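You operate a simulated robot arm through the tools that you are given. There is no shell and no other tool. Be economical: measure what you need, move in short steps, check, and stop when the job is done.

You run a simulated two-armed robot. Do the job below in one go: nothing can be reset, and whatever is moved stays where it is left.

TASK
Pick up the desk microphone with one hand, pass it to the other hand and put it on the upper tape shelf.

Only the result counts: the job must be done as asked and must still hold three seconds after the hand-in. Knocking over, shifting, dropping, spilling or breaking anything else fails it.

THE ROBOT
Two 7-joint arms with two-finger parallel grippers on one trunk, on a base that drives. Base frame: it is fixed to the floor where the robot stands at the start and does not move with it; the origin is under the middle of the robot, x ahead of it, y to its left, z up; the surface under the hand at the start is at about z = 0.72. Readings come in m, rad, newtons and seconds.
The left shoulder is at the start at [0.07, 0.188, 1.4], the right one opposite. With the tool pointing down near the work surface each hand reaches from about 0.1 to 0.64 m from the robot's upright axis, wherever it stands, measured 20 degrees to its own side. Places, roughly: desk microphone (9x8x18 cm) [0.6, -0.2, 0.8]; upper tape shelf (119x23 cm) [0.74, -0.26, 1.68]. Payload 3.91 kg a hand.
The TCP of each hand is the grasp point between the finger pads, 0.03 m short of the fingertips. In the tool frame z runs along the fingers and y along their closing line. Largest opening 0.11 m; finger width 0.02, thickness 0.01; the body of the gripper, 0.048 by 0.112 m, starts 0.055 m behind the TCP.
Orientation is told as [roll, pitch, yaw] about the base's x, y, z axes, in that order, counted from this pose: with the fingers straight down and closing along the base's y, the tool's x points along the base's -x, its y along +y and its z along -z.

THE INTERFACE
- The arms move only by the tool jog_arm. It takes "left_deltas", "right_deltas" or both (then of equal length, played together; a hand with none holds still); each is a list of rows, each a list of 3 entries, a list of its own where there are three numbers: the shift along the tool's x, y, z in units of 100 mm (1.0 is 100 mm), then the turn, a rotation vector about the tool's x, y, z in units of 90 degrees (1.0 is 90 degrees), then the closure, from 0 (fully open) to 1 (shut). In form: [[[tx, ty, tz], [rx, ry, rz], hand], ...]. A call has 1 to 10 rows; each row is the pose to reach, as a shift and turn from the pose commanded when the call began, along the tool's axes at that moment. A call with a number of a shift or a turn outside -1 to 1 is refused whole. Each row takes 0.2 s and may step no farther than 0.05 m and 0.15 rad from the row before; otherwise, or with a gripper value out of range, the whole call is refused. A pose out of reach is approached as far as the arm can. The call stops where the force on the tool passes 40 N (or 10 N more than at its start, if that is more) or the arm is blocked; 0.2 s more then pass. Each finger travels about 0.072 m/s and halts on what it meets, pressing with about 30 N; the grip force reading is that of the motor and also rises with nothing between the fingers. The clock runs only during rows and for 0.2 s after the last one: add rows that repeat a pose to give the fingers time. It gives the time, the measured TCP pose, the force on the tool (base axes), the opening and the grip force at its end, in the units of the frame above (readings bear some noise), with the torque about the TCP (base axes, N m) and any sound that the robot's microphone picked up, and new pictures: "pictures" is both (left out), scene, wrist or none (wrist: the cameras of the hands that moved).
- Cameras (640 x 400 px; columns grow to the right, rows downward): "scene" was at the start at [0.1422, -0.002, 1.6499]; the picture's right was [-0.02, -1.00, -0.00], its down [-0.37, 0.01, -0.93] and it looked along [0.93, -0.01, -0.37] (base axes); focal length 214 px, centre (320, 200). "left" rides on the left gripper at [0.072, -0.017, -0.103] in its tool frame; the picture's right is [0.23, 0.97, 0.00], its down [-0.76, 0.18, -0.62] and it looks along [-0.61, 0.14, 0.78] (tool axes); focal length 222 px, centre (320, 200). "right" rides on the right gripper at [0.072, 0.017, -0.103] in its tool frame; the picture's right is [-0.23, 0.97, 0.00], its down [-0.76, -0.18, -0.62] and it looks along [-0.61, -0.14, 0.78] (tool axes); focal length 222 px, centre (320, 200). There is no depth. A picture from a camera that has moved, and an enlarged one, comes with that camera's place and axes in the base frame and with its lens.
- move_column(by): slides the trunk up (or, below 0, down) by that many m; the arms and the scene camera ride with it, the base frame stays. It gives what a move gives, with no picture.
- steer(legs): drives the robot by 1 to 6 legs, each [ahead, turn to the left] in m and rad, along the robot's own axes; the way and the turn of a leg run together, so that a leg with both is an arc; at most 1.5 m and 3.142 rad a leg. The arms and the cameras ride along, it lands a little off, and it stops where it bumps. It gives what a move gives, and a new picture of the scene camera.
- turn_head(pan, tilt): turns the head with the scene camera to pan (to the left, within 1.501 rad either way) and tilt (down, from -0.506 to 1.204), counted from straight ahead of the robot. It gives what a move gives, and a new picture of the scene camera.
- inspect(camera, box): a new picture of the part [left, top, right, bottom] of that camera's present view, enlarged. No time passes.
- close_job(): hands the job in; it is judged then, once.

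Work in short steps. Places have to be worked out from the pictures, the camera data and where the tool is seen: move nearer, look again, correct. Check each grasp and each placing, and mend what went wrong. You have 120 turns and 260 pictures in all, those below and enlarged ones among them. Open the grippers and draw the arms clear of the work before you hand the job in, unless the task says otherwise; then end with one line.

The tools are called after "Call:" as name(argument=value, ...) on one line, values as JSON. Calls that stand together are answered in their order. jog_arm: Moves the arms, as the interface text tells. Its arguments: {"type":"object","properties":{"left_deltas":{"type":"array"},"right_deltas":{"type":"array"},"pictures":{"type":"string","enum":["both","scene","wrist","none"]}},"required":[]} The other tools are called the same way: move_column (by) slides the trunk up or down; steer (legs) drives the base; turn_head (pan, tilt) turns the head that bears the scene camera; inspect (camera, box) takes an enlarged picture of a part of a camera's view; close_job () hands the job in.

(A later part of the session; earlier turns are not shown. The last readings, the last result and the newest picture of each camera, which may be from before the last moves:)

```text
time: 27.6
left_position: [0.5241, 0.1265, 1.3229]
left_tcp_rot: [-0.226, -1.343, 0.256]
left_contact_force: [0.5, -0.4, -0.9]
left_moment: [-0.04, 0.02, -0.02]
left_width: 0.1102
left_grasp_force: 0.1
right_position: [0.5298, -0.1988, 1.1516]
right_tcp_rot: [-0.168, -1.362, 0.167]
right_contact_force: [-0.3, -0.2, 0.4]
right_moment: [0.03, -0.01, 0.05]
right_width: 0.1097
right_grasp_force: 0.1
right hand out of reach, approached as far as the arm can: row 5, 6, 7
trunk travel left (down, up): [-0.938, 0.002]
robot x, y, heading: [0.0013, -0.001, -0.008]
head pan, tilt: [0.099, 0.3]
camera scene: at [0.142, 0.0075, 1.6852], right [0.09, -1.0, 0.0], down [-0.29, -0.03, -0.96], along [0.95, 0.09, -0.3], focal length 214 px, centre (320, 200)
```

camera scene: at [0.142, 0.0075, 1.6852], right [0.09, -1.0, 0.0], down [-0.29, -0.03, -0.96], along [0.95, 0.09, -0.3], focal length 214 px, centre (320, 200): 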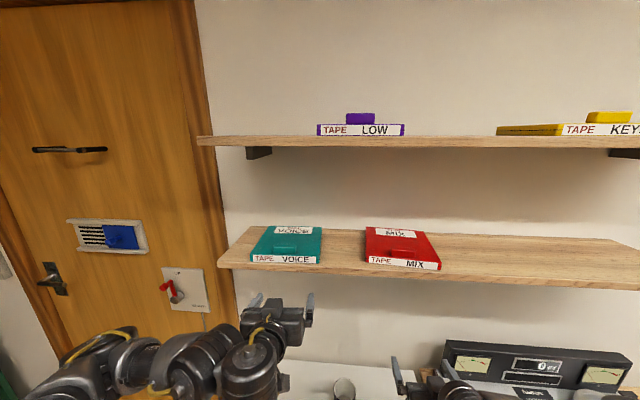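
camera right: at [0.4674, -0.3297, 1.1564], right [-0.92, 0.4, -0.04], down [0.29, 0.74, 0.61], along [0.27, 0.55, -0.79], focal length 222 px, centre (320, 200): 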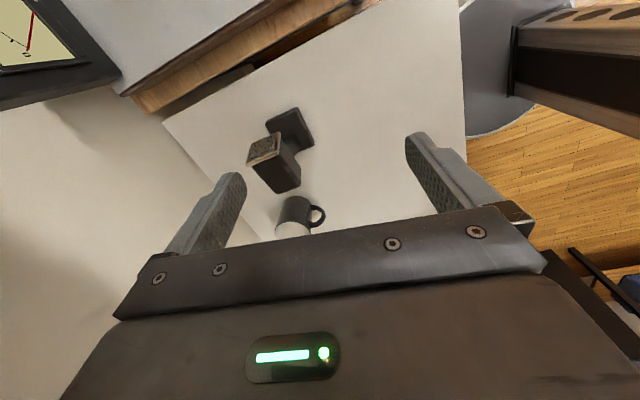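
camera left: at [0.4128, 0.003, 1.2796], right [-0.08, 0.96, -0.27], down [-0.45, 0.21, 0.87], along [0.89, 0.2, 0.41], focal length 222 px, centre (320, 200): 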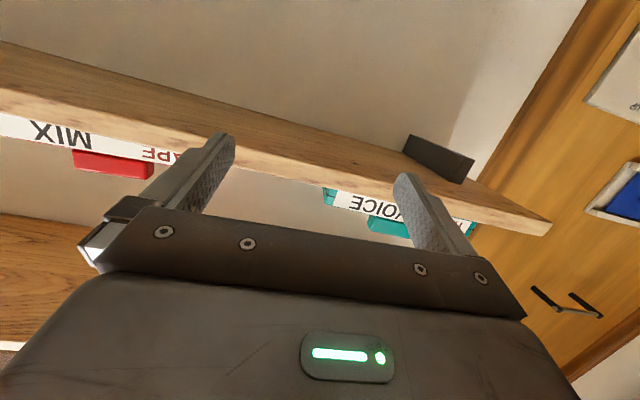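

The right tool is nearly horizontal now. I'll raise it in front of the shelf.

Call:
jog_arm(right_deltas=[[[-0.33, 0.1, -0.07], [0, 0, 0], 0], [[-0.66, 0.15, -0.14], [0, 0, 0], 0], [[-0.98, 0.2, -0.2], [0, 0, 0], 0]], pictures="none")

Call:
jog_arm(right_deltas=[[[-0.33, 0.05, -0.07], [0, 0, 0], 0], [[-0.66, 0.1, -0.14], [0, 0, 0], 0], [[-0.98, 0.1, -0.2], [0, 0, 0], 0]], pictures="both")

```text
time: 28.4
left_position: [0.5245, 0.1268, 1.3219]
left_tcp_rot: [-0.224, -1.343, 0.258]
left_contact_force: [0.5, 0.5, -1.3]
left_moment: [0.01, 0.0, -0.03]
left_width: 0.11
left_grasp_force: 0.1
right_position: [0.5295, -0.1749, 1.2502]
right_tcp_rot: [-0.159, -1.363, 0.161]
right_contact_force: [-0.1, -0.1, 1.1]
right_moment: [0.0, 0.02, 0.03]
right_width: 0.1098
right_grasp_force: 0.0
trunk travel left (down, up): [-0.938, 0.002]
robot x, y, heading: [0.0002, -0.003, -0.006]
head pan, tilt: [0.099, 0.3]
```

```text
time: 29.1
left_position: [0.5253, 0.1267, 1.3205]
left_tcp_rot: [-0.231, -1.344, 0.259]
left_contact_force: [-0.2, -0.3, -0.5]
left_moment: [0.02, -0.02, 0.04]
left_width: 0.1097
left_grasp_force: 0.1
right_position: [0.5297, -0.1612, 1.3509]
right_tcp_rot: [-0.161, -1.361, 0.161]
right_contact_force: [0.6, 0.3, 0.5]
right_moment: [-0.02, -0.01, 0.01]
right_width: 0.1101
right_grasp_force: 0.0
trunk travel left (down, up): [-0.938, 0.002]
robot x, y, heading: [-0.004, -0.0008, -0.008]
head pan, tilt: [0.099, 0.3]
camera scene: at [0.1429, 0.0091, 1.685], right [0.09, -1.0, 0.0], down [-0.29, -0.03, -0.96], along [0.95, 0.09, -0.3], focal length 214 px, centre (320, 200)
camera right: at [0.4147, -0.1462, 1.302], right [0.04, 0.98, 0.19], down [-0.45, -0.15, 0.88], along [0.89, -0.12, 0.44], focal length 222 px, centre (320, 200)
```

scene: 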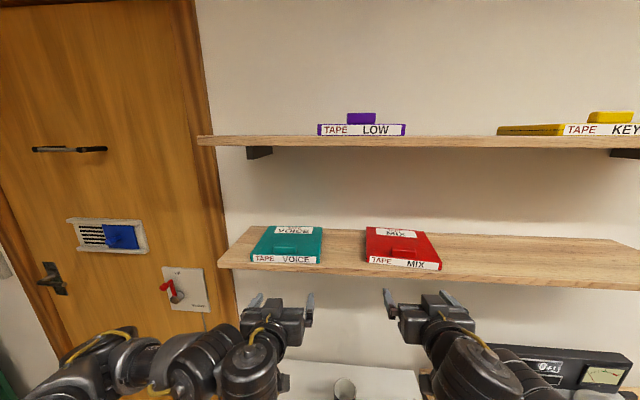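
right: 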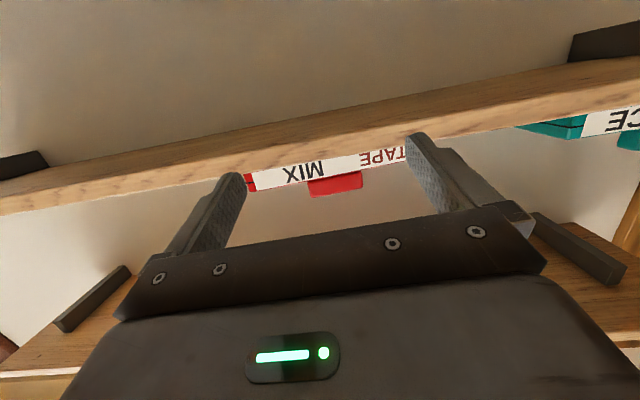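

The right camera shows the tab centred between the fingers, at about (0.635, -0.157, 1.395). I'll raise to z≈1.408 and move forward around it.

Call:
jog_arm(right_deltas=[[[-0.3, 0.02, -0.06], [0, 0, 0], 0], [[-0.56, 0.02, -0.12], [0, 0, 0], 0], [[-0.63, 0.02, 0.2], [0, 0, 0], 0], [[-0.69, 0.02, 0.5], [0, 0, 0], 0], [[-0.75, 0.02, 0.81], [0, 0, 0], 0]], pictures="both")

```text
time: 30.4
left_position: [0.5268, 0.1266, 1.3219]
left_tcp_rot: [-0.228, -1.343, 0.259]
left_contact_force: [0.6, -0.4, -0.3]
left_moment: [0.01, 0.02, -0.01]
left_width: 0.1098
left_grasp_force: 0.1
right_position: [0.6257, -0.1572, 1.4044]
right_tcp_rot: [-0.168, -1.36, 0.172]
right_contact_force: [0.3, 0.1, 0.0]
right_moment: [0.04, -0.01, -0.02]
right_width: 0.1103
right_grasp_force: 0.0
trunk travel left (down, up): [-0.938, 0.002]
robot x, y, heading: [0.0014, -0.0045, -0.013]
head pan, tilt: [0.099, 0.3]
camera scene: at [0.1433, 0.0085, 1.685], right [0.09, -1.0, 0.0], down [-0.3, -0.03, -0.95], along [0.95, 0.09, -0.3], focal length 214 px, centre (320, 200)
camera right: at [0.5082, -0.1425, 1.3557], right [0.04, 0.98, 0.19], down [-0.45, -0.15, 0.88], along [0.89, -0.12, 0.44], focal length 222 px, centre (320, 200)
```

scene: 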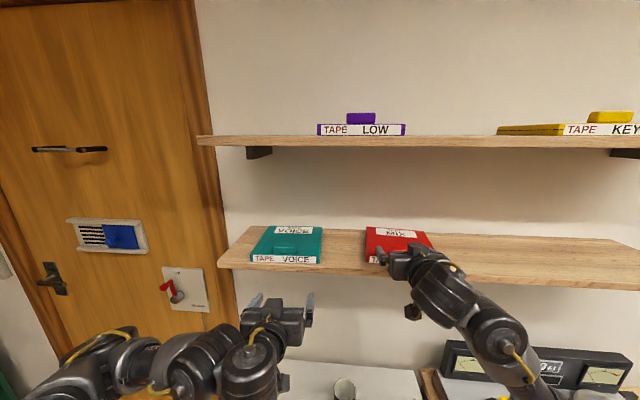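
right: 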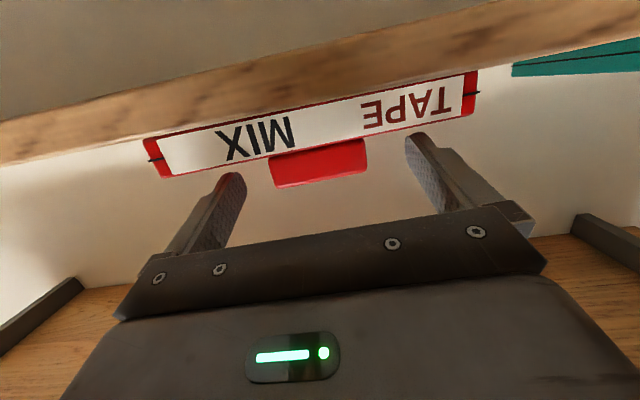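

The fingers straddle the tab and are centred. I'll close on it.

Call:
jog_arm(right_deltas=[[[0, 0, 0], [0, 0, 0], 0.3], [[0, 0, 0], [0, 0, 0], 0.5], [[0, 0, 0], [0, 0, 0], 0.6], [[0, 0, 0], [0, 0, 0], 0.6]], pictures="wrist")

```text
time: 31.4
left_position: [0.5252, 0.1266, 1.3228]
left_tcp_rot: [-0.226, -1.345, 0.257]
left_contact_force: [0.2, -0.4, 0.3]
left_moment: [0.01, 0.02, 0.0]
left_width: 0.1099
left_grasp_force: 0.0
right_position: [0.6228, -0.1589, 1.4056]
right_tcp_rot: [-0.165, -1.36, 0.166]
right_contact_force: [0.8, -0.3, 1.2]
right_moment: [0.17, -0.07, -0.31]
right_width: 0.0614
right_grasp_force: 29.9
trunk travel left (down, up): [-0.938, 0.002]
robot x, y, heading: [-0.0023, 0.0007, -0.008]
head pan, tilt: [0.099, 0.3]
camera right: at [0.5071, -0.1435, 1.3563], right [0.04, 0.98, 0.19], down [-0.45, -0.15, 0.88], along [0.89, -0.12, 0.44], focal length 222 px, centre (320, 200)
```

right: 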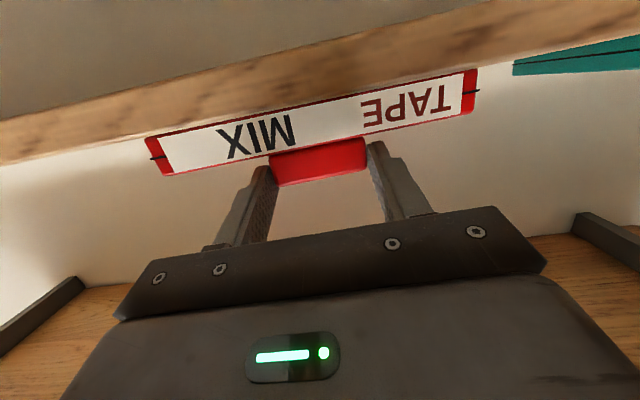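

The tab is gripped (0.061 m wide). I'll slide the tape 3.5 cm back toward -y, then compare using the earlier head view.

Call:
jog_arm(right_deltas=[[[0, -0.12, 0], [0, 0, 0], 0.6], [[0, -0.24, 0], [0, 0, 0], 0.6], [[0, -0.35, 0], [0, 0, 0], 0.6]], pictures="none")

Call:
turn_head(pan=0.45, tilt=1.0)

Call:
inspect(camera="scene", box=[300, 20, 620, 220])

```text
time: 32.1
left_position: [0.5245, 0.1254, 1.3219]
left_tcp_rot: [-0.227, -1.344, 0.255]
left_contact_force: [0.2, 0.0, -0.3]
left_moment: [0.01, 0.0, 0.02]
left_width: 0.1101
left_grasp_force: 0.0
right_position: [0.6242, -0.1934, 1.4064]
right_tcp_rot: [-0.172, -1.357, 0.174]
right_contact_force: [-0.4, 0.1, -0.3]
right_moment: [0.1, 0.16, -0.01]
right_width: 0.0615
right_grasp_force: 30.0
trunk travel left (down, up): [-0.938, 0.002]
robot x, y, heading: [-0.0004, -0.0002, -0.001]
head pan, tilt: [0.099, 0.3]
```

```text
time: 33.2
left_position: [0.5258, 0.1256, 1.3217]
left_tcp_rot: [-0.226, -1.344, 0.255]
left_contact_force: [0.3, 0.1, 0.1]
left_moment: [-0.01, -0.01, -0.02]
left_width: 0.1099
left_grasp_force: 0.1
right_position: [0.6252, -0.1945, 1.4061]
right_tcp_rot: [-0.167, -1.359, 0.167]
right_contact_force: [-0.2, 0.0, 0.7]
right_moment: [0.02, 0.4, 0.0]
right_width: 0.0615
right_grasp_force: 30.1
trunk travel left (down, up): [-0.938, 0.002]
robot x, y, heading: [0.0025, -0.0016, -0.008]
head pan, tilt: [0.45, 1.0]
camera scene: at [0.1131, 0.0285, 1.6256], right [0.43, -0.9, 0.0], down [-0.76, -0.36, -0.54], along [0.49, 0.23, -0.84], focal length 214 px, centre (320, 200)
```

scene: 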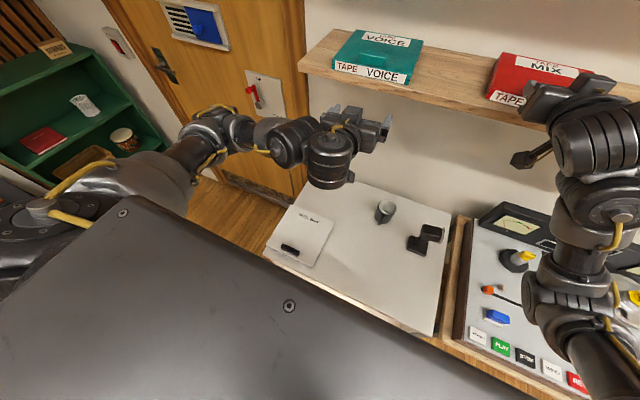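

```text
2.00 times, centred on (460, 120) of scene
camera zoom: at [0.1131, 0.0285, 1.6256], right [0.43, -0.9, 0.0], down [-0.76, -0.36, -0.54], along [0.49, 0.23, -0.84], focal length 429 px, centre (40, 360)
```

zoom: 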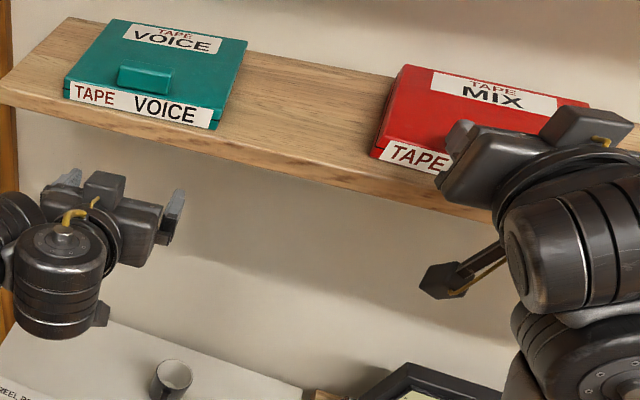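

The tape is nearly back: comparing corners across the earlier views leaves about 1 cm to go, with little rotation. I'll slide it 0.9 cm more, release and check.

Call:
jog_arm(right_deltas=[[[0, -0.05, 0], [0, 0, 0], 0.6], [[0, -0.1, 0], [0, 0, 0], 0.6], [[0, -0.1, 0], [0, 0, 0], 0.6], [[0, -0.09, 0], [0, 0, 0], 0.3], [[0, -0.09, 0], [0, 0, 0], 0.0], [[0, -0.09, 0], [0, 0, 0], 0.0]], pictures="none")

Call:
jog_arm(right_deltas=[[[0, 0, -0.35], [0, 0, 0], 0], [[0, 0, -0.7], [0, 0, 0], 0], [[0.3, 0, -0.95], [0, 0, 0], 0], [[0.65, 0, -0.95], [0, 0, 0], 0], [[1.0, 0, -0.95], [0, 0, 0], 0]], pictures="scene")

Call:
inspect(camera="scene", box=[300, 20, 620, 220])

```text
time: 34.6
left_position: [0.526, 0.1244, 1.3225]
left_tcp_rot: [-0.226, -1.344, 0.257]
left_contact_force: [-0.9, 0.2, 0.3]
left_moment: [-0.01, 0.0, 0.02]
left_width: 0.1099
left_grasp_force: 0.0
right_position: [0.6244, -0.2021, 1.4077]
right_tcp_rot: [-0.166, -1.361, 0.167]
right_contact_force: [0.0, 1.1, -1.0]
right_moment: [0.01, 0.01, 0.0]
right_width: 0.1102
right_grasp_force: 0.0
trunk travel left (down, up): [-0.938, 0.002]
robot x, y, heading: [0.0026, 0.0006, -0.01]
head pan, tilt: [0.45, 1.0]
```

```text
time: 35.8
left_position: [0.526, 0.1251, 1.3224]
left_tcp_rot: [-0.224, -1.343, 0.253]
left_contact_force: [0.1, 0.0, 0.1]
left_moment: [0.0, 0.0, -0.02]
left_width: 0.11
left_grasp_force: 0.1
right_position: [0.5224, -0.2045, 1.3276]
right_tcp_rot: [-0.154, -1.365, 0.157]
right_contact_force: [-0.4, -0.2, -0.6]
right_moment: [0.01, -0.06, -0.01]
right_width: 0.1101
right_grasp_force: 0.1
right hand out of reach, approached as far as the arm can: row 3, 4, 5
trunk travel left (down, up): [-0.938, 0.002]
robot x, y, heading: [0.003, -0.0049, -0.006]
head pan, tilt: [0.45, 1.0]
camera scene: at [0.1119, 0.0274, 1.6255], right [0.43, -0.9, 0.0], down [-0.76, -0.36, -0.54], along [0.49, 0.23, -0.84], focal length 214 px, centre (320, 200)
```

scene: 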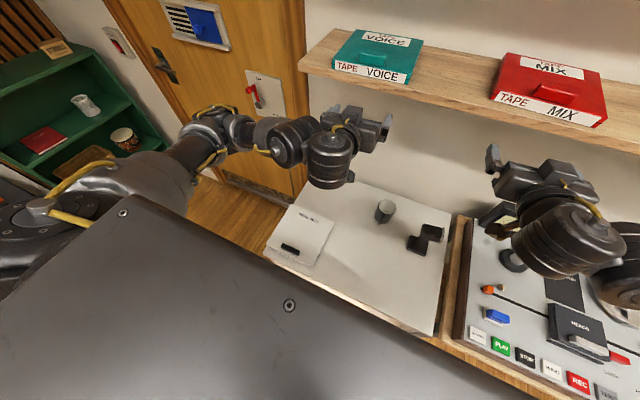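

```text
2.00 times, centred on (460, 120) of scene
camera zoom: at [0.1119, 0.0274, 1.6255], right [0.43, -0.9, 0.0], down [-0.76, -0.36, -0.54], along [0.49, 0.23, -0.84], focal length 429 px, centre (40, 360)
```

zoom: 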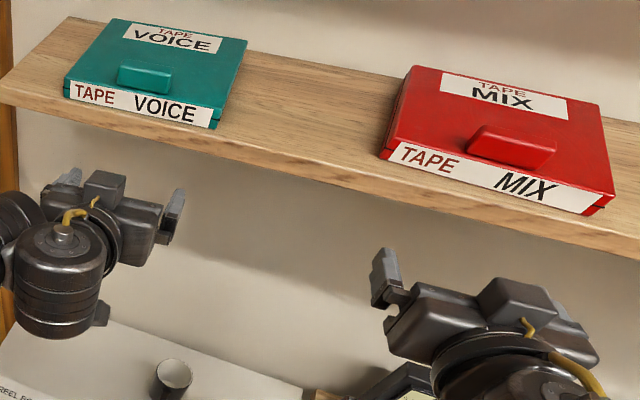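

The MIX tape is back within a few millimetres by my comparison. Now the microphone: bring the right hand down, reversing its path.

Call:
jog_arm(right_deltas=[[[0.33, -0.1, 0.07], [0, 0, 0], 0], [[0.66, -0.2, 0.14], [0, 0, 0], 0], [[0.98, -0.3, 0.2], [0, 0, 0], 0]], pictures="none")

Call:
jog_arm(right_deltas=[[[0.25, -0.1, 0.05], [0, 0.09, 0], 0], [[0.5, -0.15, 0.1], [0, 0.18, 0], 0], [[0.7, -0.2, 0.15], [0, 0.27, 0], 0], [[0.9, -0.3, 0.15], [0, 0.36, 0], 0], [[0.98, -0.3, 0.2], [0, 0.45, 0], 0], [[0.98, -0.3, 0.2], [0, 0.54, 0], 0], [[0.98, -0.3, 0.2], [0, 0.63, 0], 0], [[0.98, -0.3, 0.2], [0, 0.72, 0], 0], [[0.98, -0.3, 0.2], [0, 0.81, 0], 0], [[0.98, -0.3, 0.2], [0, 0.865, 0], 0]], pictures="none")

```text
time: 36.6
left_position: [0.5263, 0.1264, 1.3207]
left_tcp_rot: [-0.232, -1.342, 0.262]
left_contact_force: [0.3, -0.1, 0.0]
left_moment: [0.0, -0.03, 0.0]
left_width: 0.11
left_grasp_force: 0.0
right_position: [0.5218, -0.2349, 1.2284]
right_tcp_rot: [-0.166, -1.361, 0.169]
right_contact_force: [0.2, -1.0, 0.2]
right_moment: [0.0, 0.01, -0.01]
right_width: 0.11
right_grasp_force: 0.1
trunk travel left (down, up): [-0.938, 0.002]
robot x, y, heading: [-0.002, 0.0025, -0.007]
head pan, tilt: [0.45, 1.0]
```

```text
time: 38.0
left_position: [0.526, 0.1249, 1.3223]
left_tcp_rot: [-0.221, -1.343, 0.254]
left_contact_force: [0.6, 0.2, -0.1]
left_moment: [0.0, -0.04, -0.03]
left_width: 0.1098
left_grasp_force: 0.0
right_position: [0.5269, -0.2699, 1.1314]
right_tcp_rot: [-0.01, -0.619, -0.032]
right_contact_force: [62.3, 17.9, -39.7]
right_moment: [-1.42, -2.23, -3.17]
right_width: 0.1097
right_grasp_force: 0.0
right hand out of reach, approached as far as the arm can: row 2, 3, 4
trunk travel left (down, up): [-0.938, 0.002]
robot x, y, heading: [0.0016, 0.0007, -0.005]
head pan, tilt: [0.45, 1.0]
stopped in row 6 (right hand): the force on the tool passed its limit at 274 N (the readings are from after the stop); the commanded pose is now the measured one
```

The right arm was blocked partway with a high force. I'll look at it before moving anything.

Call:
turn_head(pan=-0.45, tilt=0.8)

Call:
turn_head(pan=-1.0, tilt=1.0)

```text
time: 39.2
left_position: [0.5261, 0.1247, 1.321]
left_tcp_rot: [-0.225, -1.344, 0.257]
left_contact_force: [0.7, 0.3, 1.1]
left_moment: [0.04, 0.01, 0.02]
left_width: 0.1097
left_grasp_force: 0.0
right_position: [0.5278, -0.2686, 1.1317]
right_tcp_rot: [-0.009, -0.617, -0.029]
right_contact_force: [66.9, 33.3, -66.9]
right_moment: [-2.47, -5.8, -5.36]
right_width: 0.1101
right_grasp_force: 0.1
trunk travel left (down, up): [-0.938, 0.002]
robot x, y, heading: [0.0034, 0.0017, -0.005]
head pan, tilt: [-0.45, 0.799]
camera scene: at [0.122, -0.0368, 1.6407], right [-0.44, -0.9, 0.0], down [-0.64, 0.32, -0.7], along [0.63, -0.31, -0.72], focal length 214 px, centre (320, 200)
```

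scene: 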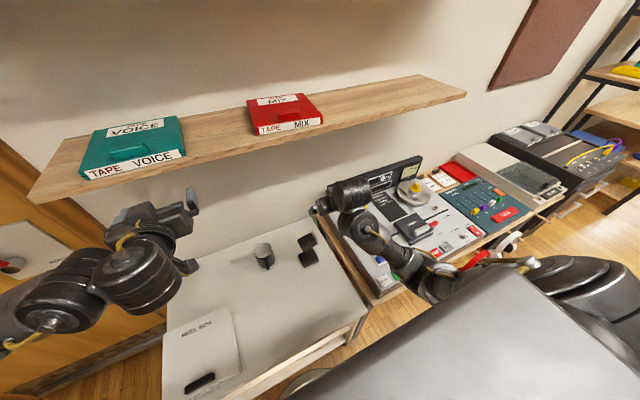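

```text
time: 40.1
left_position: [0.5253, 0.126, 1.3218]
left_tcp_rot: [-0.227, -1.344, 0.257]
left_contact_force: [1.4, 0.0, 0.1]
left_moment: [0.02, 0.03, 0.0]
left_width: 0.1101
left_grasp_force: 0.1
right_position: [0.5259, -0.2688, 1.1326]
right_tcp_rot: [-0.01, -0.618, -0.028]
right_contact_force: [68.0, 28.6, -68.7]
right_moment: [-2.34, -5.83, -4.74]
right_width: 0.1102
right_grasp_force: 0.1
trunk travel left (down, up): [-0.938, 0.002]
robot x, y, heading: [0.0002, 0.0003, -0.009]
head pan, tilt: [-1.0, 1.0]
camera scene: at [0.0867, -0.0598, 1.6257], right [-0.84, -0.54, 0.0], down [-0.45, 0.71, -0.54], along [0.29, -0.46, -0.84], focal length 214 px, centre (320, 200)
```

scene: 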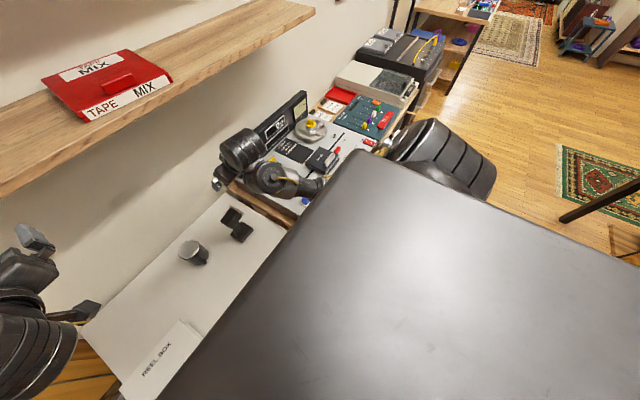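

The right elbow dropped low and is being squeezed against the trunk or console. I'll undo: pitch back up and rise so the elbow lifts.

Call:
jog_arm(right_deltas=[[[-0.1, 0, -0.15], [0, -0.09, 0], 0], [[-0.3, 0, -0.3], [0, -0.18, 0], 0], [[-0.45, 0.1, -0.45], [0, -0.27, 0], 0], [[-0.6, 0.1, -0.6], [0, -0.36, 0], 0], [[-0.7, 0.1, -0.7], [0, -0.42, 0], 0]], pictures="scene")

```text
time: 41.3
left_position: [0.5265, 0.1282, 1.3222]
left_tcp_rot: [-0.234, -1.341, 0.263]
left_contact_force: [0.2, 0.0, -0.8]
left_moment: [-0.01, -0.01, -0.04]
left_width: 0.11
left_grasp_force: 0.0
right_position: [0.5403, -0.2373, 1.2128]
right_tcp_rot: [-0.011, -1.177, -0.009]
right_contact_force: [-0.5, -0.7, 0.7]
right_moment: [-0.02, 0.02, -0.03]
right_width: 0.1099
right_grasp_force: 0.1
right hand out of reach, approached as far as the arm can: row 4, 5
trunk travel left (down, up): [-0.938, 0.002]
robot x, y, heading: [0.0031, -0.0009, -0.005]
head pan, tilt: [-1.0, 1.0]
camera scene: at [0.088, -0.057, 1.6256], right [-0.85, -0.53, 0.0], down [-0.45, 0.71, -0.54], along [0.29, -0.46, -0.84], focal length 214 px, centre (320, 200)
```

scene: 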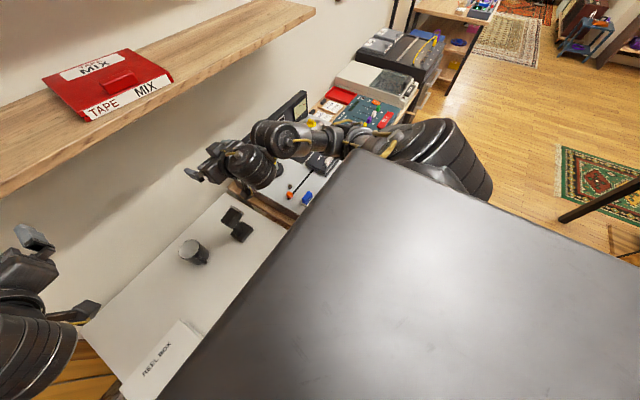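

Free again, with the elbow high. I'll lower the trunk by 0.28 m so that the arms can reach the microphone in this comfortable near-horizontal posture.

Call:
move_column(by=-0.14)

Call:
move_column(by=-0.14)

Call:
turn_head(pan=-0.35, tilt=0.7)

```text
time: 43.0
left_position: [0.5242, 0.1268, 1.1811]
left_tcp_rot: [-0.226, -1.344, 0.256]
left_contact_force: [-0.1, -0.2, 0.4]
left_moment: [-0.06, 0.0, -0.01]
left_width: 0.1097
left_grasp_force: 0.0
right_position: [0.5397, -0.2395, 1.0742]
right_tcp_rot: [-0.006, -1.177, -0.016]
right_contact_force: [-0.6, -1.0, -0.3]
right_moment: [-0.03, -0.01, -0.01]
right_width: 0.1099
right_grasp_force: 0.1
trunk travel left (down, up): [-0.798, 0.142]
robot x, y, heading: [-0.0009, -0.0006, -0.004]
head pan, tilt: [-1.0, 1.0]
```

```text
time: 44.7
left_position: [0.5249, 0.1253, 1.0429]
left_tcp_rot: [-0.227, -1.344, 0.258]
left_contact_force: [0.5, -0.5, 0.2]
left_moment: [-0.01, -0.01, 0.03]
left_width: 0.1102
left_grasp_force: 0.1
right_position: [0.5389, -0.2395, 0.933]
right_tcp_rot: [-0.003, -1.178, -0.016]
right_contact_force: [-0.4, -0.8, -0.5]
right_moment: [0.0, 0.0, -0.01]
right_width: 0.1102
right_grasp_force: 0.0
trunk travel left (down, up): [-0.658, 0.282]
robot x, y, heading: [-0.002, -0.0015, -0.01]
head pan, tilt: [-1.0, 1.0]
```

```text
time: 45.7
left_position: [0.5252, 0.1262, 1.0425]
left_tcp_rot: [-0.223, -1.344, 0.258]
left_contact_force: [-0.6, -0.7, -0.1]
left_moment: [-0.01, 0.01, 0.0]
left_width: 0.1104
left_grasp_force: 0.0
right_position: [0.5397, -0.2399, 0.9335]
right_tcp_rot: [-0.002, -1.178, -0.014]
right_contact_force: [-0.9, 0.8, 0.2]
right_moment: [0.03, -0.02, -0.01]
right_width: 0.11
right_grasp_force: 0.1
trunk travel left (down, up): [-0.658, 0.282]
robot x, y, heading: [-0.0006, 0.0016, -0.011]
head pan, tilt: [-0.351, 0.7]
camera scene: at [0.1288, -0.031, 1.369], right [-0.35, -0.94, 0.0], down [-0.6, 0.23, -0.76], along [0.72, -0.27, -0.64], focal length 214 px, centre (320, 200)
```

scene: 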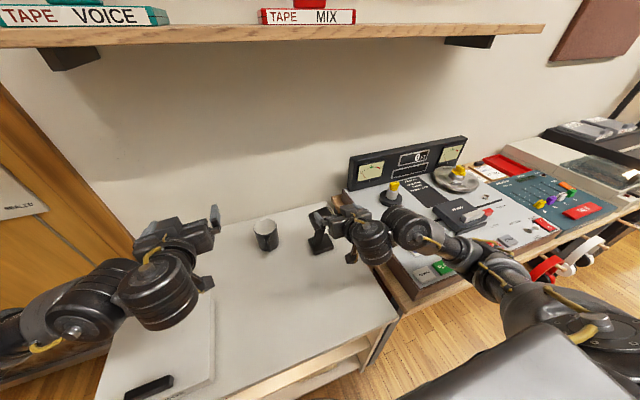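

No contact so far. I'll see what the right wrist camera shows of the microphone.

Call:
inspect(camera="right", box=[0, 0, 640, 400])

Call:
inspect(camera="scene", box=[230, 170, 390, 270])

```text
1.00 times, centred on (320, 200) of right (not enlarged: the box is as wide or as high as the picture)
camera zoom: at [0.4165, -0.2202, 0.9069], right [0.11, 0.97, 0.21], down [-0.29, -0.17, 0.94], along [0.95, -0.16, 0.26], focal length 222 px, centre (320, 200)
```

zoom: 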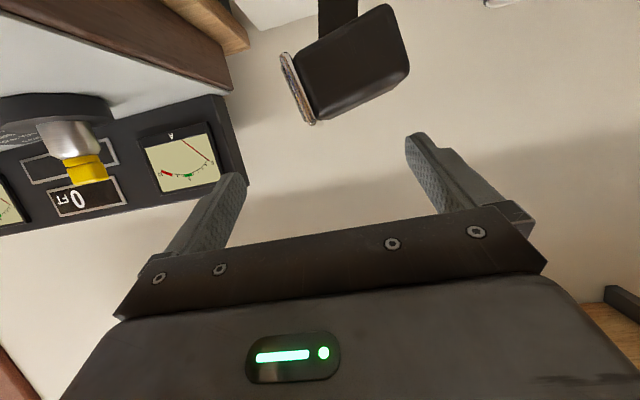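

```text
4.00 times, centred on (310, 220) of scene
camera zoom: at [0.1288, -0.031, 1.369], right [-0.35, -0.94, 0.0], down [-0.6, 0.23, -0.76], along [0.72, -0.27, -0.64], focal length 858 px, centre (360, 120)
```

zoom: 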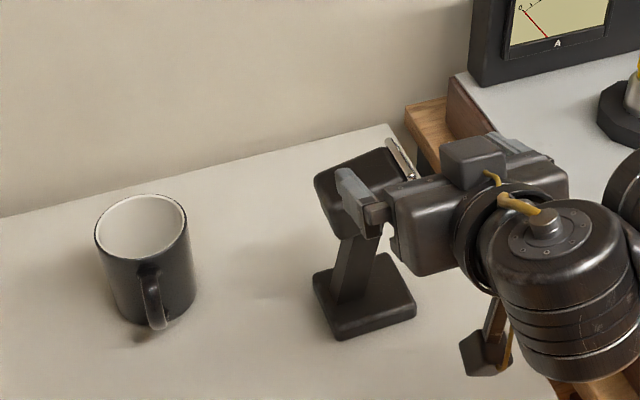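

The head is tilted about 17° (grille side up), with its front face centre near (0.568, -0.21, 0.869). I'll roll the tool to match and go to a pre-grasp in front of it.

Call:
jog_arm(right_deltas=[[[0.1, 0.07, 0], [0, 0, -0.06], 0], [[0.2, 0.14, 0], [0, 0, -0.13], 0], [[0.3, 0.21, 0], [0, 0, -0.19], 0], [[0.42, 0.28, -0.03], [0, 0, -0.19], 0]], pictures="both")

```text
time: 46.7
left_position: [0.5256, 0.1272, 1.0433]
left_tcp_rot: [-0.226, -1.343, 0.256]
left_contact_force: [0.2, 0.1, -0.7]
left_moment: [0.03, 0.04, -0.01]
left_width: 0.11
left_grasp_force: 0.0
right_position: [0.5209, -0.2126, 0.8959]
right_tcp_rot: [-0.622, -1.081, 0.662]
right_contact_force: [-0.5, 0.6, -0.3]
right_moment: [0.0, -0.01, -0.01]
right_width: 0.1102
right_grasp_force: 0.0
trunk travel left (down, up): [-0.658, 0.282]
robot x, y, heading: [-0.0006, -0.0025, -0.004]
head pan, tilt: [-0.351, 0.7]
camera scene: at [0.129, -0.0306, 1.369], right [-0.35, -0.94, 0.0], down [-0.6, 0.23, -0.76], along [0.72, -0.27, -0.64], focal length 214 px, centre (320, 200)
camera right: at [0.3963, -0.2143, 0.8678], right [-0.01, 1.0, -0.07], down [-0.28, 0.06, 0.96], along [0.96, 0.02, 0.28], focal length 222 px, centre (320, 200)
```

scene: 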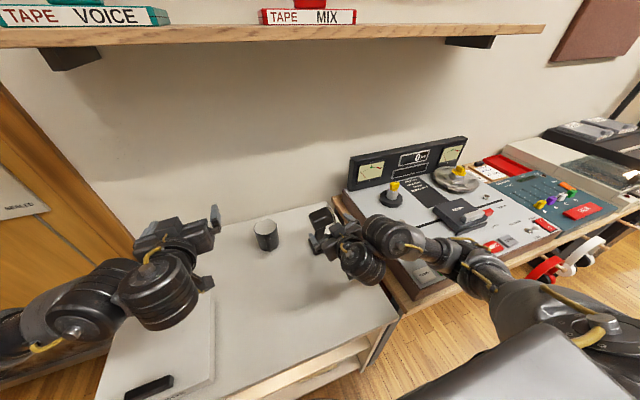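
right: 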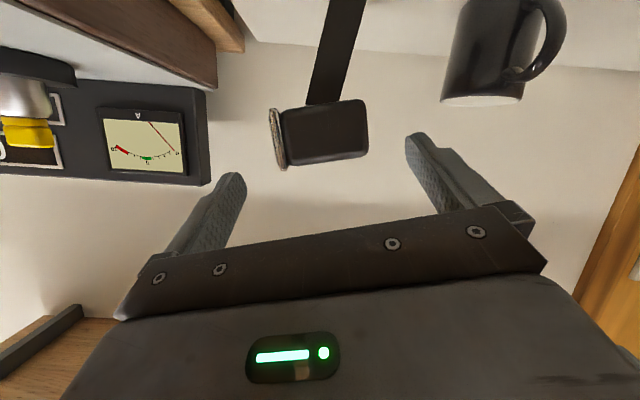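

The head is aligned with the closing line and centred on the tool axis. I'll advance 7.2 cm around it.

Call:
jog_arm(right_deltas=[[[0.01, 0, 0.2], [0, 0, 0], 0], [[0.02, 0, 0.4], [0, 0, 0], 0], [[0.03, 0, 0.58], [0, 0, 0], 0], [[0.03, 0, 0.72], [0, 0, 0], 0]], pictures="both")

Call:
inspect(camera="scene", box=[240, 180, 400, 280])

```text
time: 47.7
left_position: [0.5256, 0.1256, 1.0412]
left_tcp_rot: [-0.226, -1.345, 0.26]
left_contact_force: [-0.7, 0.6, -0.5]
left_moment: [-0.01, -0.01, 0.02]
left_width: 0.1099
left_grasp_force: 0.0
right_position: [0.587, -0.2126, 0.8688]
right_tcp_rot: [-0.62, -1.084, 0.658]
right_contact_force: [-0.2, -0.1, -0.2]
right_moment: [0.03, 0.0, 0.0]
right_width: 0.1101
right_grasp_force: 0.2
trunk travel left (down, up): [-0.658, 0.282]
robot x, y, heading: [-0.002, 0.0015, -0.009]
head pan, tilt: [-0.351, 0.7]
camera scene: at [0.1287, -0.0305, 1.369], right [-0.35, -0.94, 0.0], down [-0.6, 0.23, -0.76], along [0.72, -0.27, -0.64], focal length 214 px, centre (320, 200)
camera right: at [0.4631, -0.2153, 0.8394], right [-0.01, 1.0, -0.06], down [-0.28, 0.06, 0.96], along [0.96, 0.02, 0.28], focal length 222 px, centre (320, 200)
```

scene: 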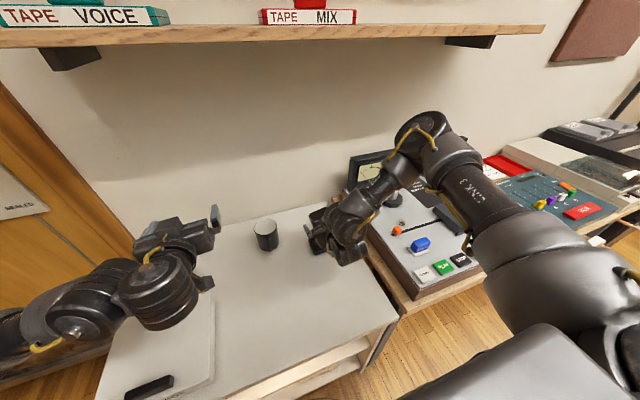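
right: 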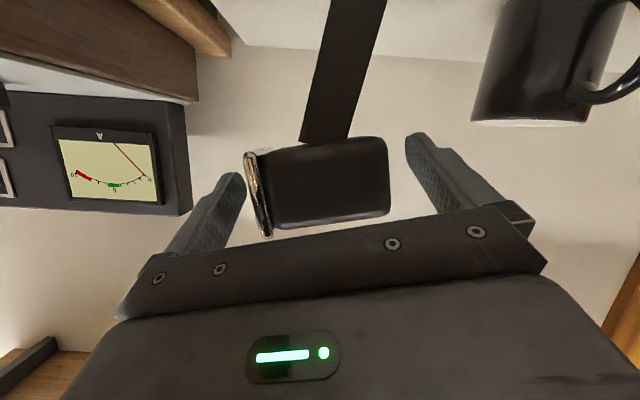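

```text
4.00 times, centred on (320, 230) of scene
camera zoom: at [0.1287, -0.0305, 1.369], right [-0.35, -0.94, 0.0], down [-0.6, 0.23, -0.76], along [0.72, -0.27, -0.64], focal length 858 px, centre (320, 80)
```

zoom: 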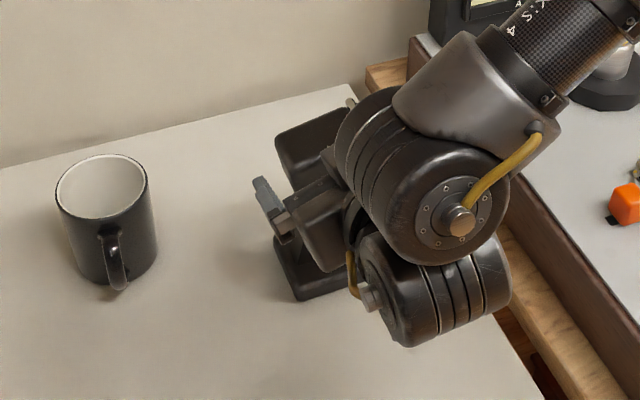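

The head is between the fingers. I'll close the grip.

Call:
jog_arm(right_deltas=[[[0, 0, 0], [0, 0, 0], 0.2], [[0, 0, 0], [0, 0, 0], 0.4], [[0, 0, 0], [0, 0, 0], 0.6], [[0, 0, 0], [0, 0, 0], 0.6]], pictures="wrist")

```text
time: 48.7
left_position: [0.5251, 0.1271, 1.0418]
left_tcp_rot: [-0.229, -1.343, 0.258]
left_contact_force: [-0.6, -0.2, 0.9]
left_moment: [0.01, 0.01, -0.02]
left_width: 0.1103
left_grasp_force: 0.0
right_position: [0.5868, -0.2127, 0.868]
right_tcp_rot: [-0.619, -1.082, 0.658]
right_contact_force: [-0.9, 4.0, 1.4]
right_moment: [0.36, 0.17, -0.05]
right_width: 0.0732
right_grasp_force: 29.7
trunk travel left (down, up): [-0.658, 0.282]
robot x, y, heading: [0.001, -0.0021, -0.01]
head pan, tilt: [-0.351, 0.7]
camera right: at [0.4624, -0.215, 0.839], right [-0.01, 1.0, -0.06], down [-0.28, 0.06, 0.96], along [0.96, 0.02, 0.28], focal length 222 px, centre (320, 200)
```

right: 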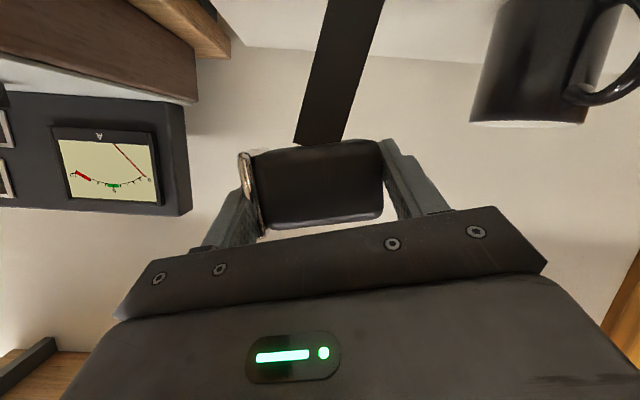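

Gripped at 0.073 m. I'll lift a few centimetres and check.

Call:
jog_arm(right_deltas=[[[-0.18, -0.055, -0.08], [0, 0, 0], 0.65], [[-0.35, -0.11, -0.15], [0, 0, 0], 0.65], [[-0.53, -0.16, -0.23], [0, 0, 0], 0.65], [[-0.53, -0.16, -0.23], [0, 0, 0], 0.65]], pictures="both")

```text
time: 49.7
left_position: [0.5267, 0.1266, 1.0419]
left_tcp_rot: [-0.228, -1.344, 0.259]
left_contact_force: [0.1, 0.5, 0.4]
left_moment: [0.01, 0.0, -0.01]
left_width: 0.1099
left_grasp_force: 0.0
right_position: [0.5873, -0.2136, 0.9239]
right_tcp_rot: [-0.621, -1.079, 0.66]
right_contact_force: [0.9, 0.3, -6.8]
right_moment: [0.02, 0.1, -0.02]
right_width: 0.0732
right_grasp_force: 30.2
trunk travel left (down, up): [-0.658, 0.282]
robot x, y, heading: [-0.0001, 0.0022, -0.009]
head pan, tilt: [-0.351, 0.7]
camera scene: at [0.1299, -0.0301, 1.369], right [-0.35, -0.94, 0.0], down [-0.6, 0.23, -0.76], along [0.72, -0.27, -0.64], focal length 214 px, centre (320, 200)
camera right: at [0.4623, -0.2161, 0.8965], right [-0.01, 1.0, -0.07], down [-0.27, 0.06, 0.96], along [0.96, 0.02, 0.27], focal length 222 px, centre (320, 200)
```

scene: 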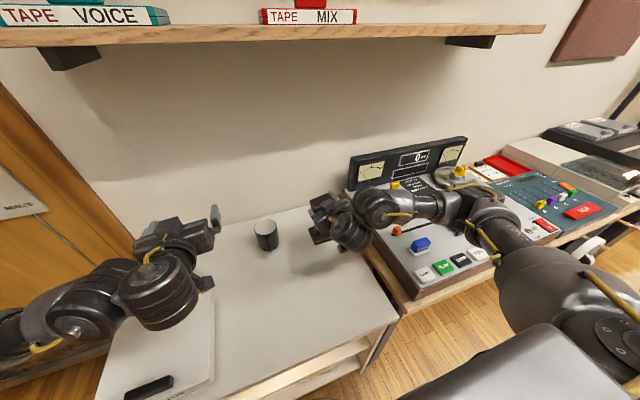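
right: 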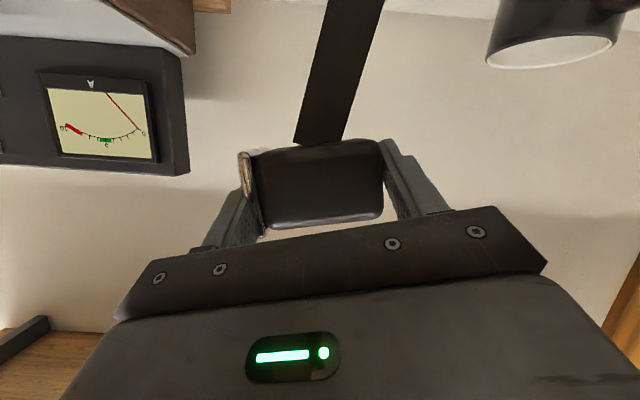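

The microphone is lifted (about 7 N) and steady. I'll back the robot up 0.25 m to get free space for the handover.

Call:
steer(legs=[[-0.25, 0]])

```text
time: 51.5
left_position: [0.2762, 0.1293, 1.0424]
left_tcp_rot: [-0.225, -1.342, 0.258]
left_contact_force: [-0.3, -0.1, 0.2]
left_moment: [0.02, -0.04, -0.01]
left_width: 0.1099
left_grasp_force: 0.1
right_position: [0.3389, -0.2108, 0.9257]
right_tcp_rot: [-0.618, -1.081, 0.662]
right_contact_force: [-0.1, 0.2, -6.5]
right_moment: [0.01, 0.1, -0.01]
right_width: 0.073
right_grasp_force: 30.0
trunk travel left (down, up): [-0.658, 0.282]
robot x, y, heading: [-0.2512, 0.0026, -0.002]
head pan, tilt: [-0.351, 0.7]
camera scene: at [-0.1193, -0.0295, 1.3689], right [-0.35, -0.94, 0.0], down [-0.6, 0.22, -0.76], along [0.72, -0.26, -0.64], focal length 214 px, centre (320, 200)
```

scene: 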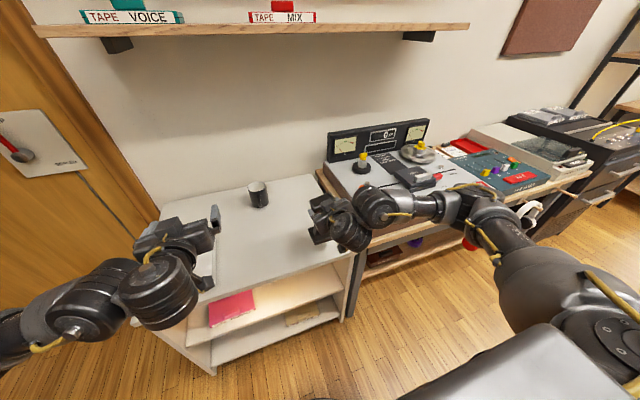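

Clear. I'll back up another 0.2 m so that both hands are off the table edge.

Call:
steer(legs=[[-0.2, 0]])

Call:
move_column(by=0.15)

Call:
turn_head(pan=0.0, tilt=0.75)

```text
time: 53.1
left_position: [0.077, 0.1307, 1.042]
left_tcp_rot: [-0.227, -1.343, 0.262]
left_contact_force: [0.6, 0.6, -0.5]
left_moment: [-0.02, -0.01, -0.02]
left_width: 0.11
left_grasp_force: 0.2
right_position: [0.1392, -0.2085, 0.925]
right_tcp_rot: [-0.62, -1.08, 0.667]
right_contact_force: [-1.3, 0.1, -7.2]
right_moment: [-0.03, 0.09, 0.0]
right_width: 0.0726
right_grasp_force: 30.0
trunk travel left (down, up): [-0.658, 0.282]
robot x, y, heading: [-0.4459, 0.0022, 0.002]
head pan, tilt: [-0.351, 0.7]
camera scene: at [-0.3181, -0.0289, 1.369], right [-0.34, -0.94, 0.0], down [-0.61, 0.22, -0.76], along [0.72, -0.26, -0.64], focal length 214 px, centre (320, 200)
```

scene: 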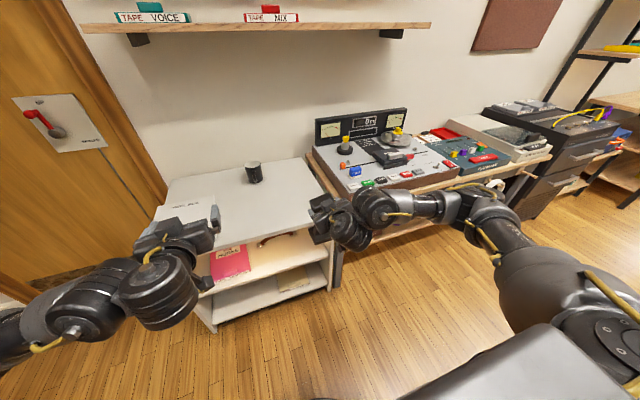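

```text
time: 54.9
left_position: [0.078, 0.1311, 1.1917]
left_tcp_rot: [-0.223, -1.344, 0.262]
left_contact_force: [-0.5, 0.5, 0.1]
left_moment: [0.0, 0.0, 0.03]
left_width: 0.1102
left_grasp_force: 0.1
right_position: [0.1411, -0.2086, 1.0753]
right_tcp_rot: [-0.617, -1.079, 0.664]
right_contact_force: [0.0, 0.2, -7.3]
right_moment: [-0.03, 0.09, -0.02]
right_width: 0.0724
right_grasp_force: 30.0
trunk travel left (down, up): [-0.808, 0.132]
robot x, y, heading: [-0.4428, 0.0029, 0.004]
head pan, tilt: [-0.351, 0.7]
```

```text
time: 55.7
left_position: [0.0785, 0.1303, 1.192]
left_tcp_rot: [-0.223, -1.343, 0.263]
left_contact_force: [0.1, -0.1, 1.4]
left_moment: [0.01, -0.02, -0.01]
left_width: 0.1097
left_grasp_force: 0.1
right_position: [0.1408, -0.2092, 1.0741]
right_tcp_rot: [-0.619, -1.081, 0.663]
right_contact_force: [0.8, 0.1, -7.4]
right_moment: [-0.03, 0.1, 0.02]
right_width: 0.072
right_grasp_force: 30.1
trunk travel left (down, up): [-0.808, 0.132]
robot x, y, heading: [-0.449, 0.0011, 0.001]
head pan, tilt: [0.0, 0.75]
camera scene: at [-0.3142, 0.0002, 1.5147], right [0.0, -1.0, 0.0], down [-0.68, 0.0, -0.73], along [0.73, 0.0, -0.68], focal length 214 px, centre (320, 200)
```

scene: 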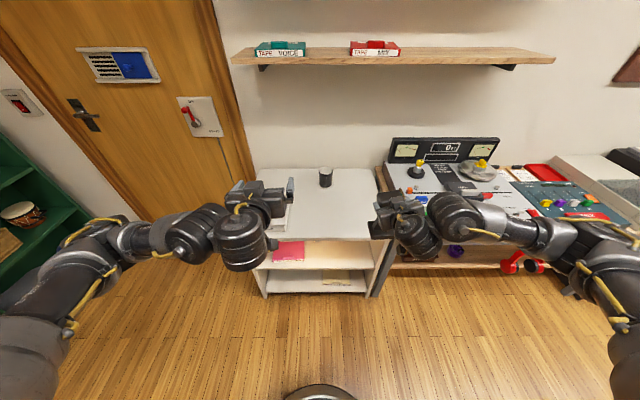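

There is free space now. I'll swing the left hand to point toward -y (closing along x) while the right brings the microphone nearer and higher.

Call:
jog_arm(left_deltas=[[[0.09, 0, 0.06], [0.088, 0.0045, 0.02], 0], [[0.18, 0, 0.12], [0.175, 0.009, 0.04], 0], [[0.27, 0, 0.18], [0.263, 0.0135, 0.06], 0], [[0.36, 0, 0.24], [0.351, 0.018, 0.08], 0], [[0.45, 0.01, 0.3], [0.438, 0.0225, 0.1], 0], [[0.54, 0.01, 0.36], [0.526, 0.027, 0.12], 0], [[0.63, 0.02, 0.42], [0.614, 0.0315, 0.14], 0], [[0.72, 0.02, 0.48], [0.701, 0.036, 0.16], 0], [[0.8, 0.03, 0.55], [0.789, 0.04, 0.178], 0], [[0.88, 0.03, 0.63], [0.877, 0.045, 0.198], 0]], right_deltas=[[[-0.1, 0.06, -0.05], [0, 0, 0], 0.65], [[-0.2, 0.13, -0.11], [0, 0, 0], 0.65], [[-0.3, 0.19, -0.16], [0, 0, 0], 0.65], [[-0.4, 0.25, -0.22], [0, 0, 0], 0.65], [[-0.5, 0.32, -0.27], [0, 0, 0], 0.65], [[-0.6, 0.38, -0.33], [0, 0, 0], 0.65], [[-0.7, 0.45, -0.38], [0, 0, 0], 0.65], [[-0.8, 0.51, -0.44], [0, 0, 0], 0.65], [[-0.9, 0.57, -0.49], [0, 0, 0], 0.65], [[-0.98, 0.635, -0.547], [0, 0, 0], 0.65]], pictures="both")

```text
time: 57.9
left_position: [0.1208, 0.1308, 1.0907]
left_tcp_rot: [-0.233, -1.344, -1.146]
left_contact_force: [1.3, -1.0, 0.1]
left_moment: [0.01, 0.02, -0.02]
left_width: 0.11
left_grasp_force: 0.0
right_position: [0.1208, -0.1171, 1.1638]
right_tcp_rot: [-0.619, -1.08, 0.667]
right_contact_force: [0.3, 0.3, -7.1]
right_moment: [0.0, 0.08, 0.01]
right_width: 0.0723
right_grasp_force: 29.9
trunk travel left (down, up): [-0.808, 0.132]
robot x, y, heading: [-0.4452, 0.0009, 0.004]
head pan, tilt: [0.0, 0.75]
camera scene: at [-0.3128, 0.0015, 1.5145], right [0.0, -1.0, 0.0], down [-0.68, 0.0, -0.73], along [0.73, 0.0, -0.68], focal length 214 px, centre (320, 200)
camera right: at [-0.0021, -0.1199, 1.1366], right [-0.01, 1.0, -0.07], down [-0.27, 0.06, 0.96], along [0.96, 0.03, 0.27], focal length 222 px, centre (320, 200)
camera left: at [0.0786, 0.2435, 1.0441], right [0.93, 0.24, -0.27], down [0.13, 0.48, 0.87], along [0.34, -0.85, 0.41], focal length 222 px, centre (320, 200)
```

scene: 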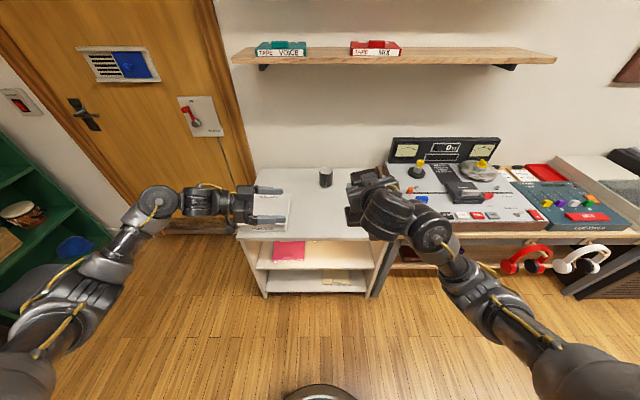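
right: 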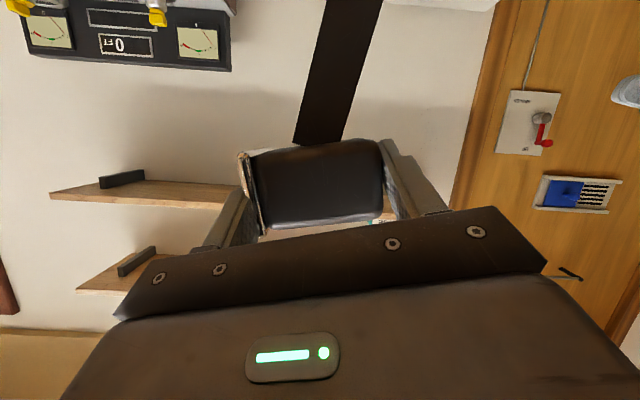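
left: 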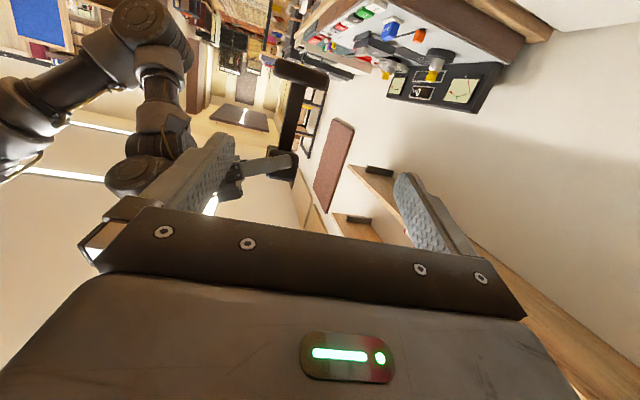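

Good configuration. I'll zoom the left camera on the microphone to find the stem's position and yaw.

Call:
inspect(camera="left", box=[190, 40, 390, 215])

Call:
inspect(camera="scene", box=[220, 140, 460, 290])

```text
2.29 times, centred on (290, 128) of left
camera zoom: at [0.0786, 0.2435, 1.0441], right [0.93, 0.24, -0.27], down [0.13, 0.48, 0.87], along [0.34, -0.85, 0.41], focal length 508 px, centre (389, 366)
```

zoom: 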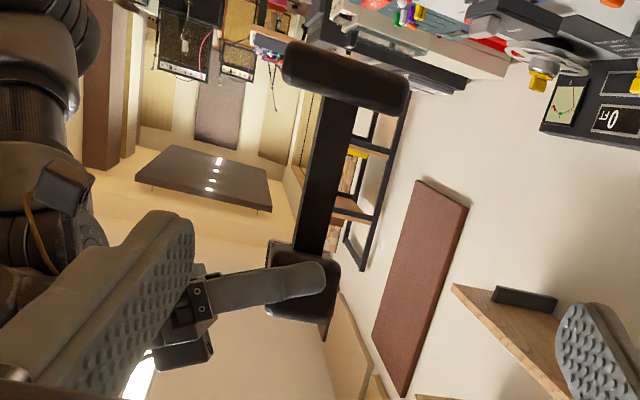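

```text
2.67 times, centred on (340, 215) of scene
camera zoom: at [-0.3128, 0.0015, 1.5145], right [0.0, -1.0, 0.0], down [-0.68, 0.0, -0.73], along [0.73, 0.0, -0.68], focal length 572 px, centre (267, 160)
```

zoom: 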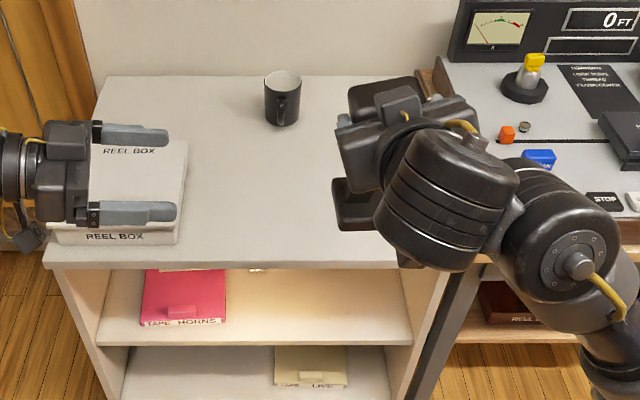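

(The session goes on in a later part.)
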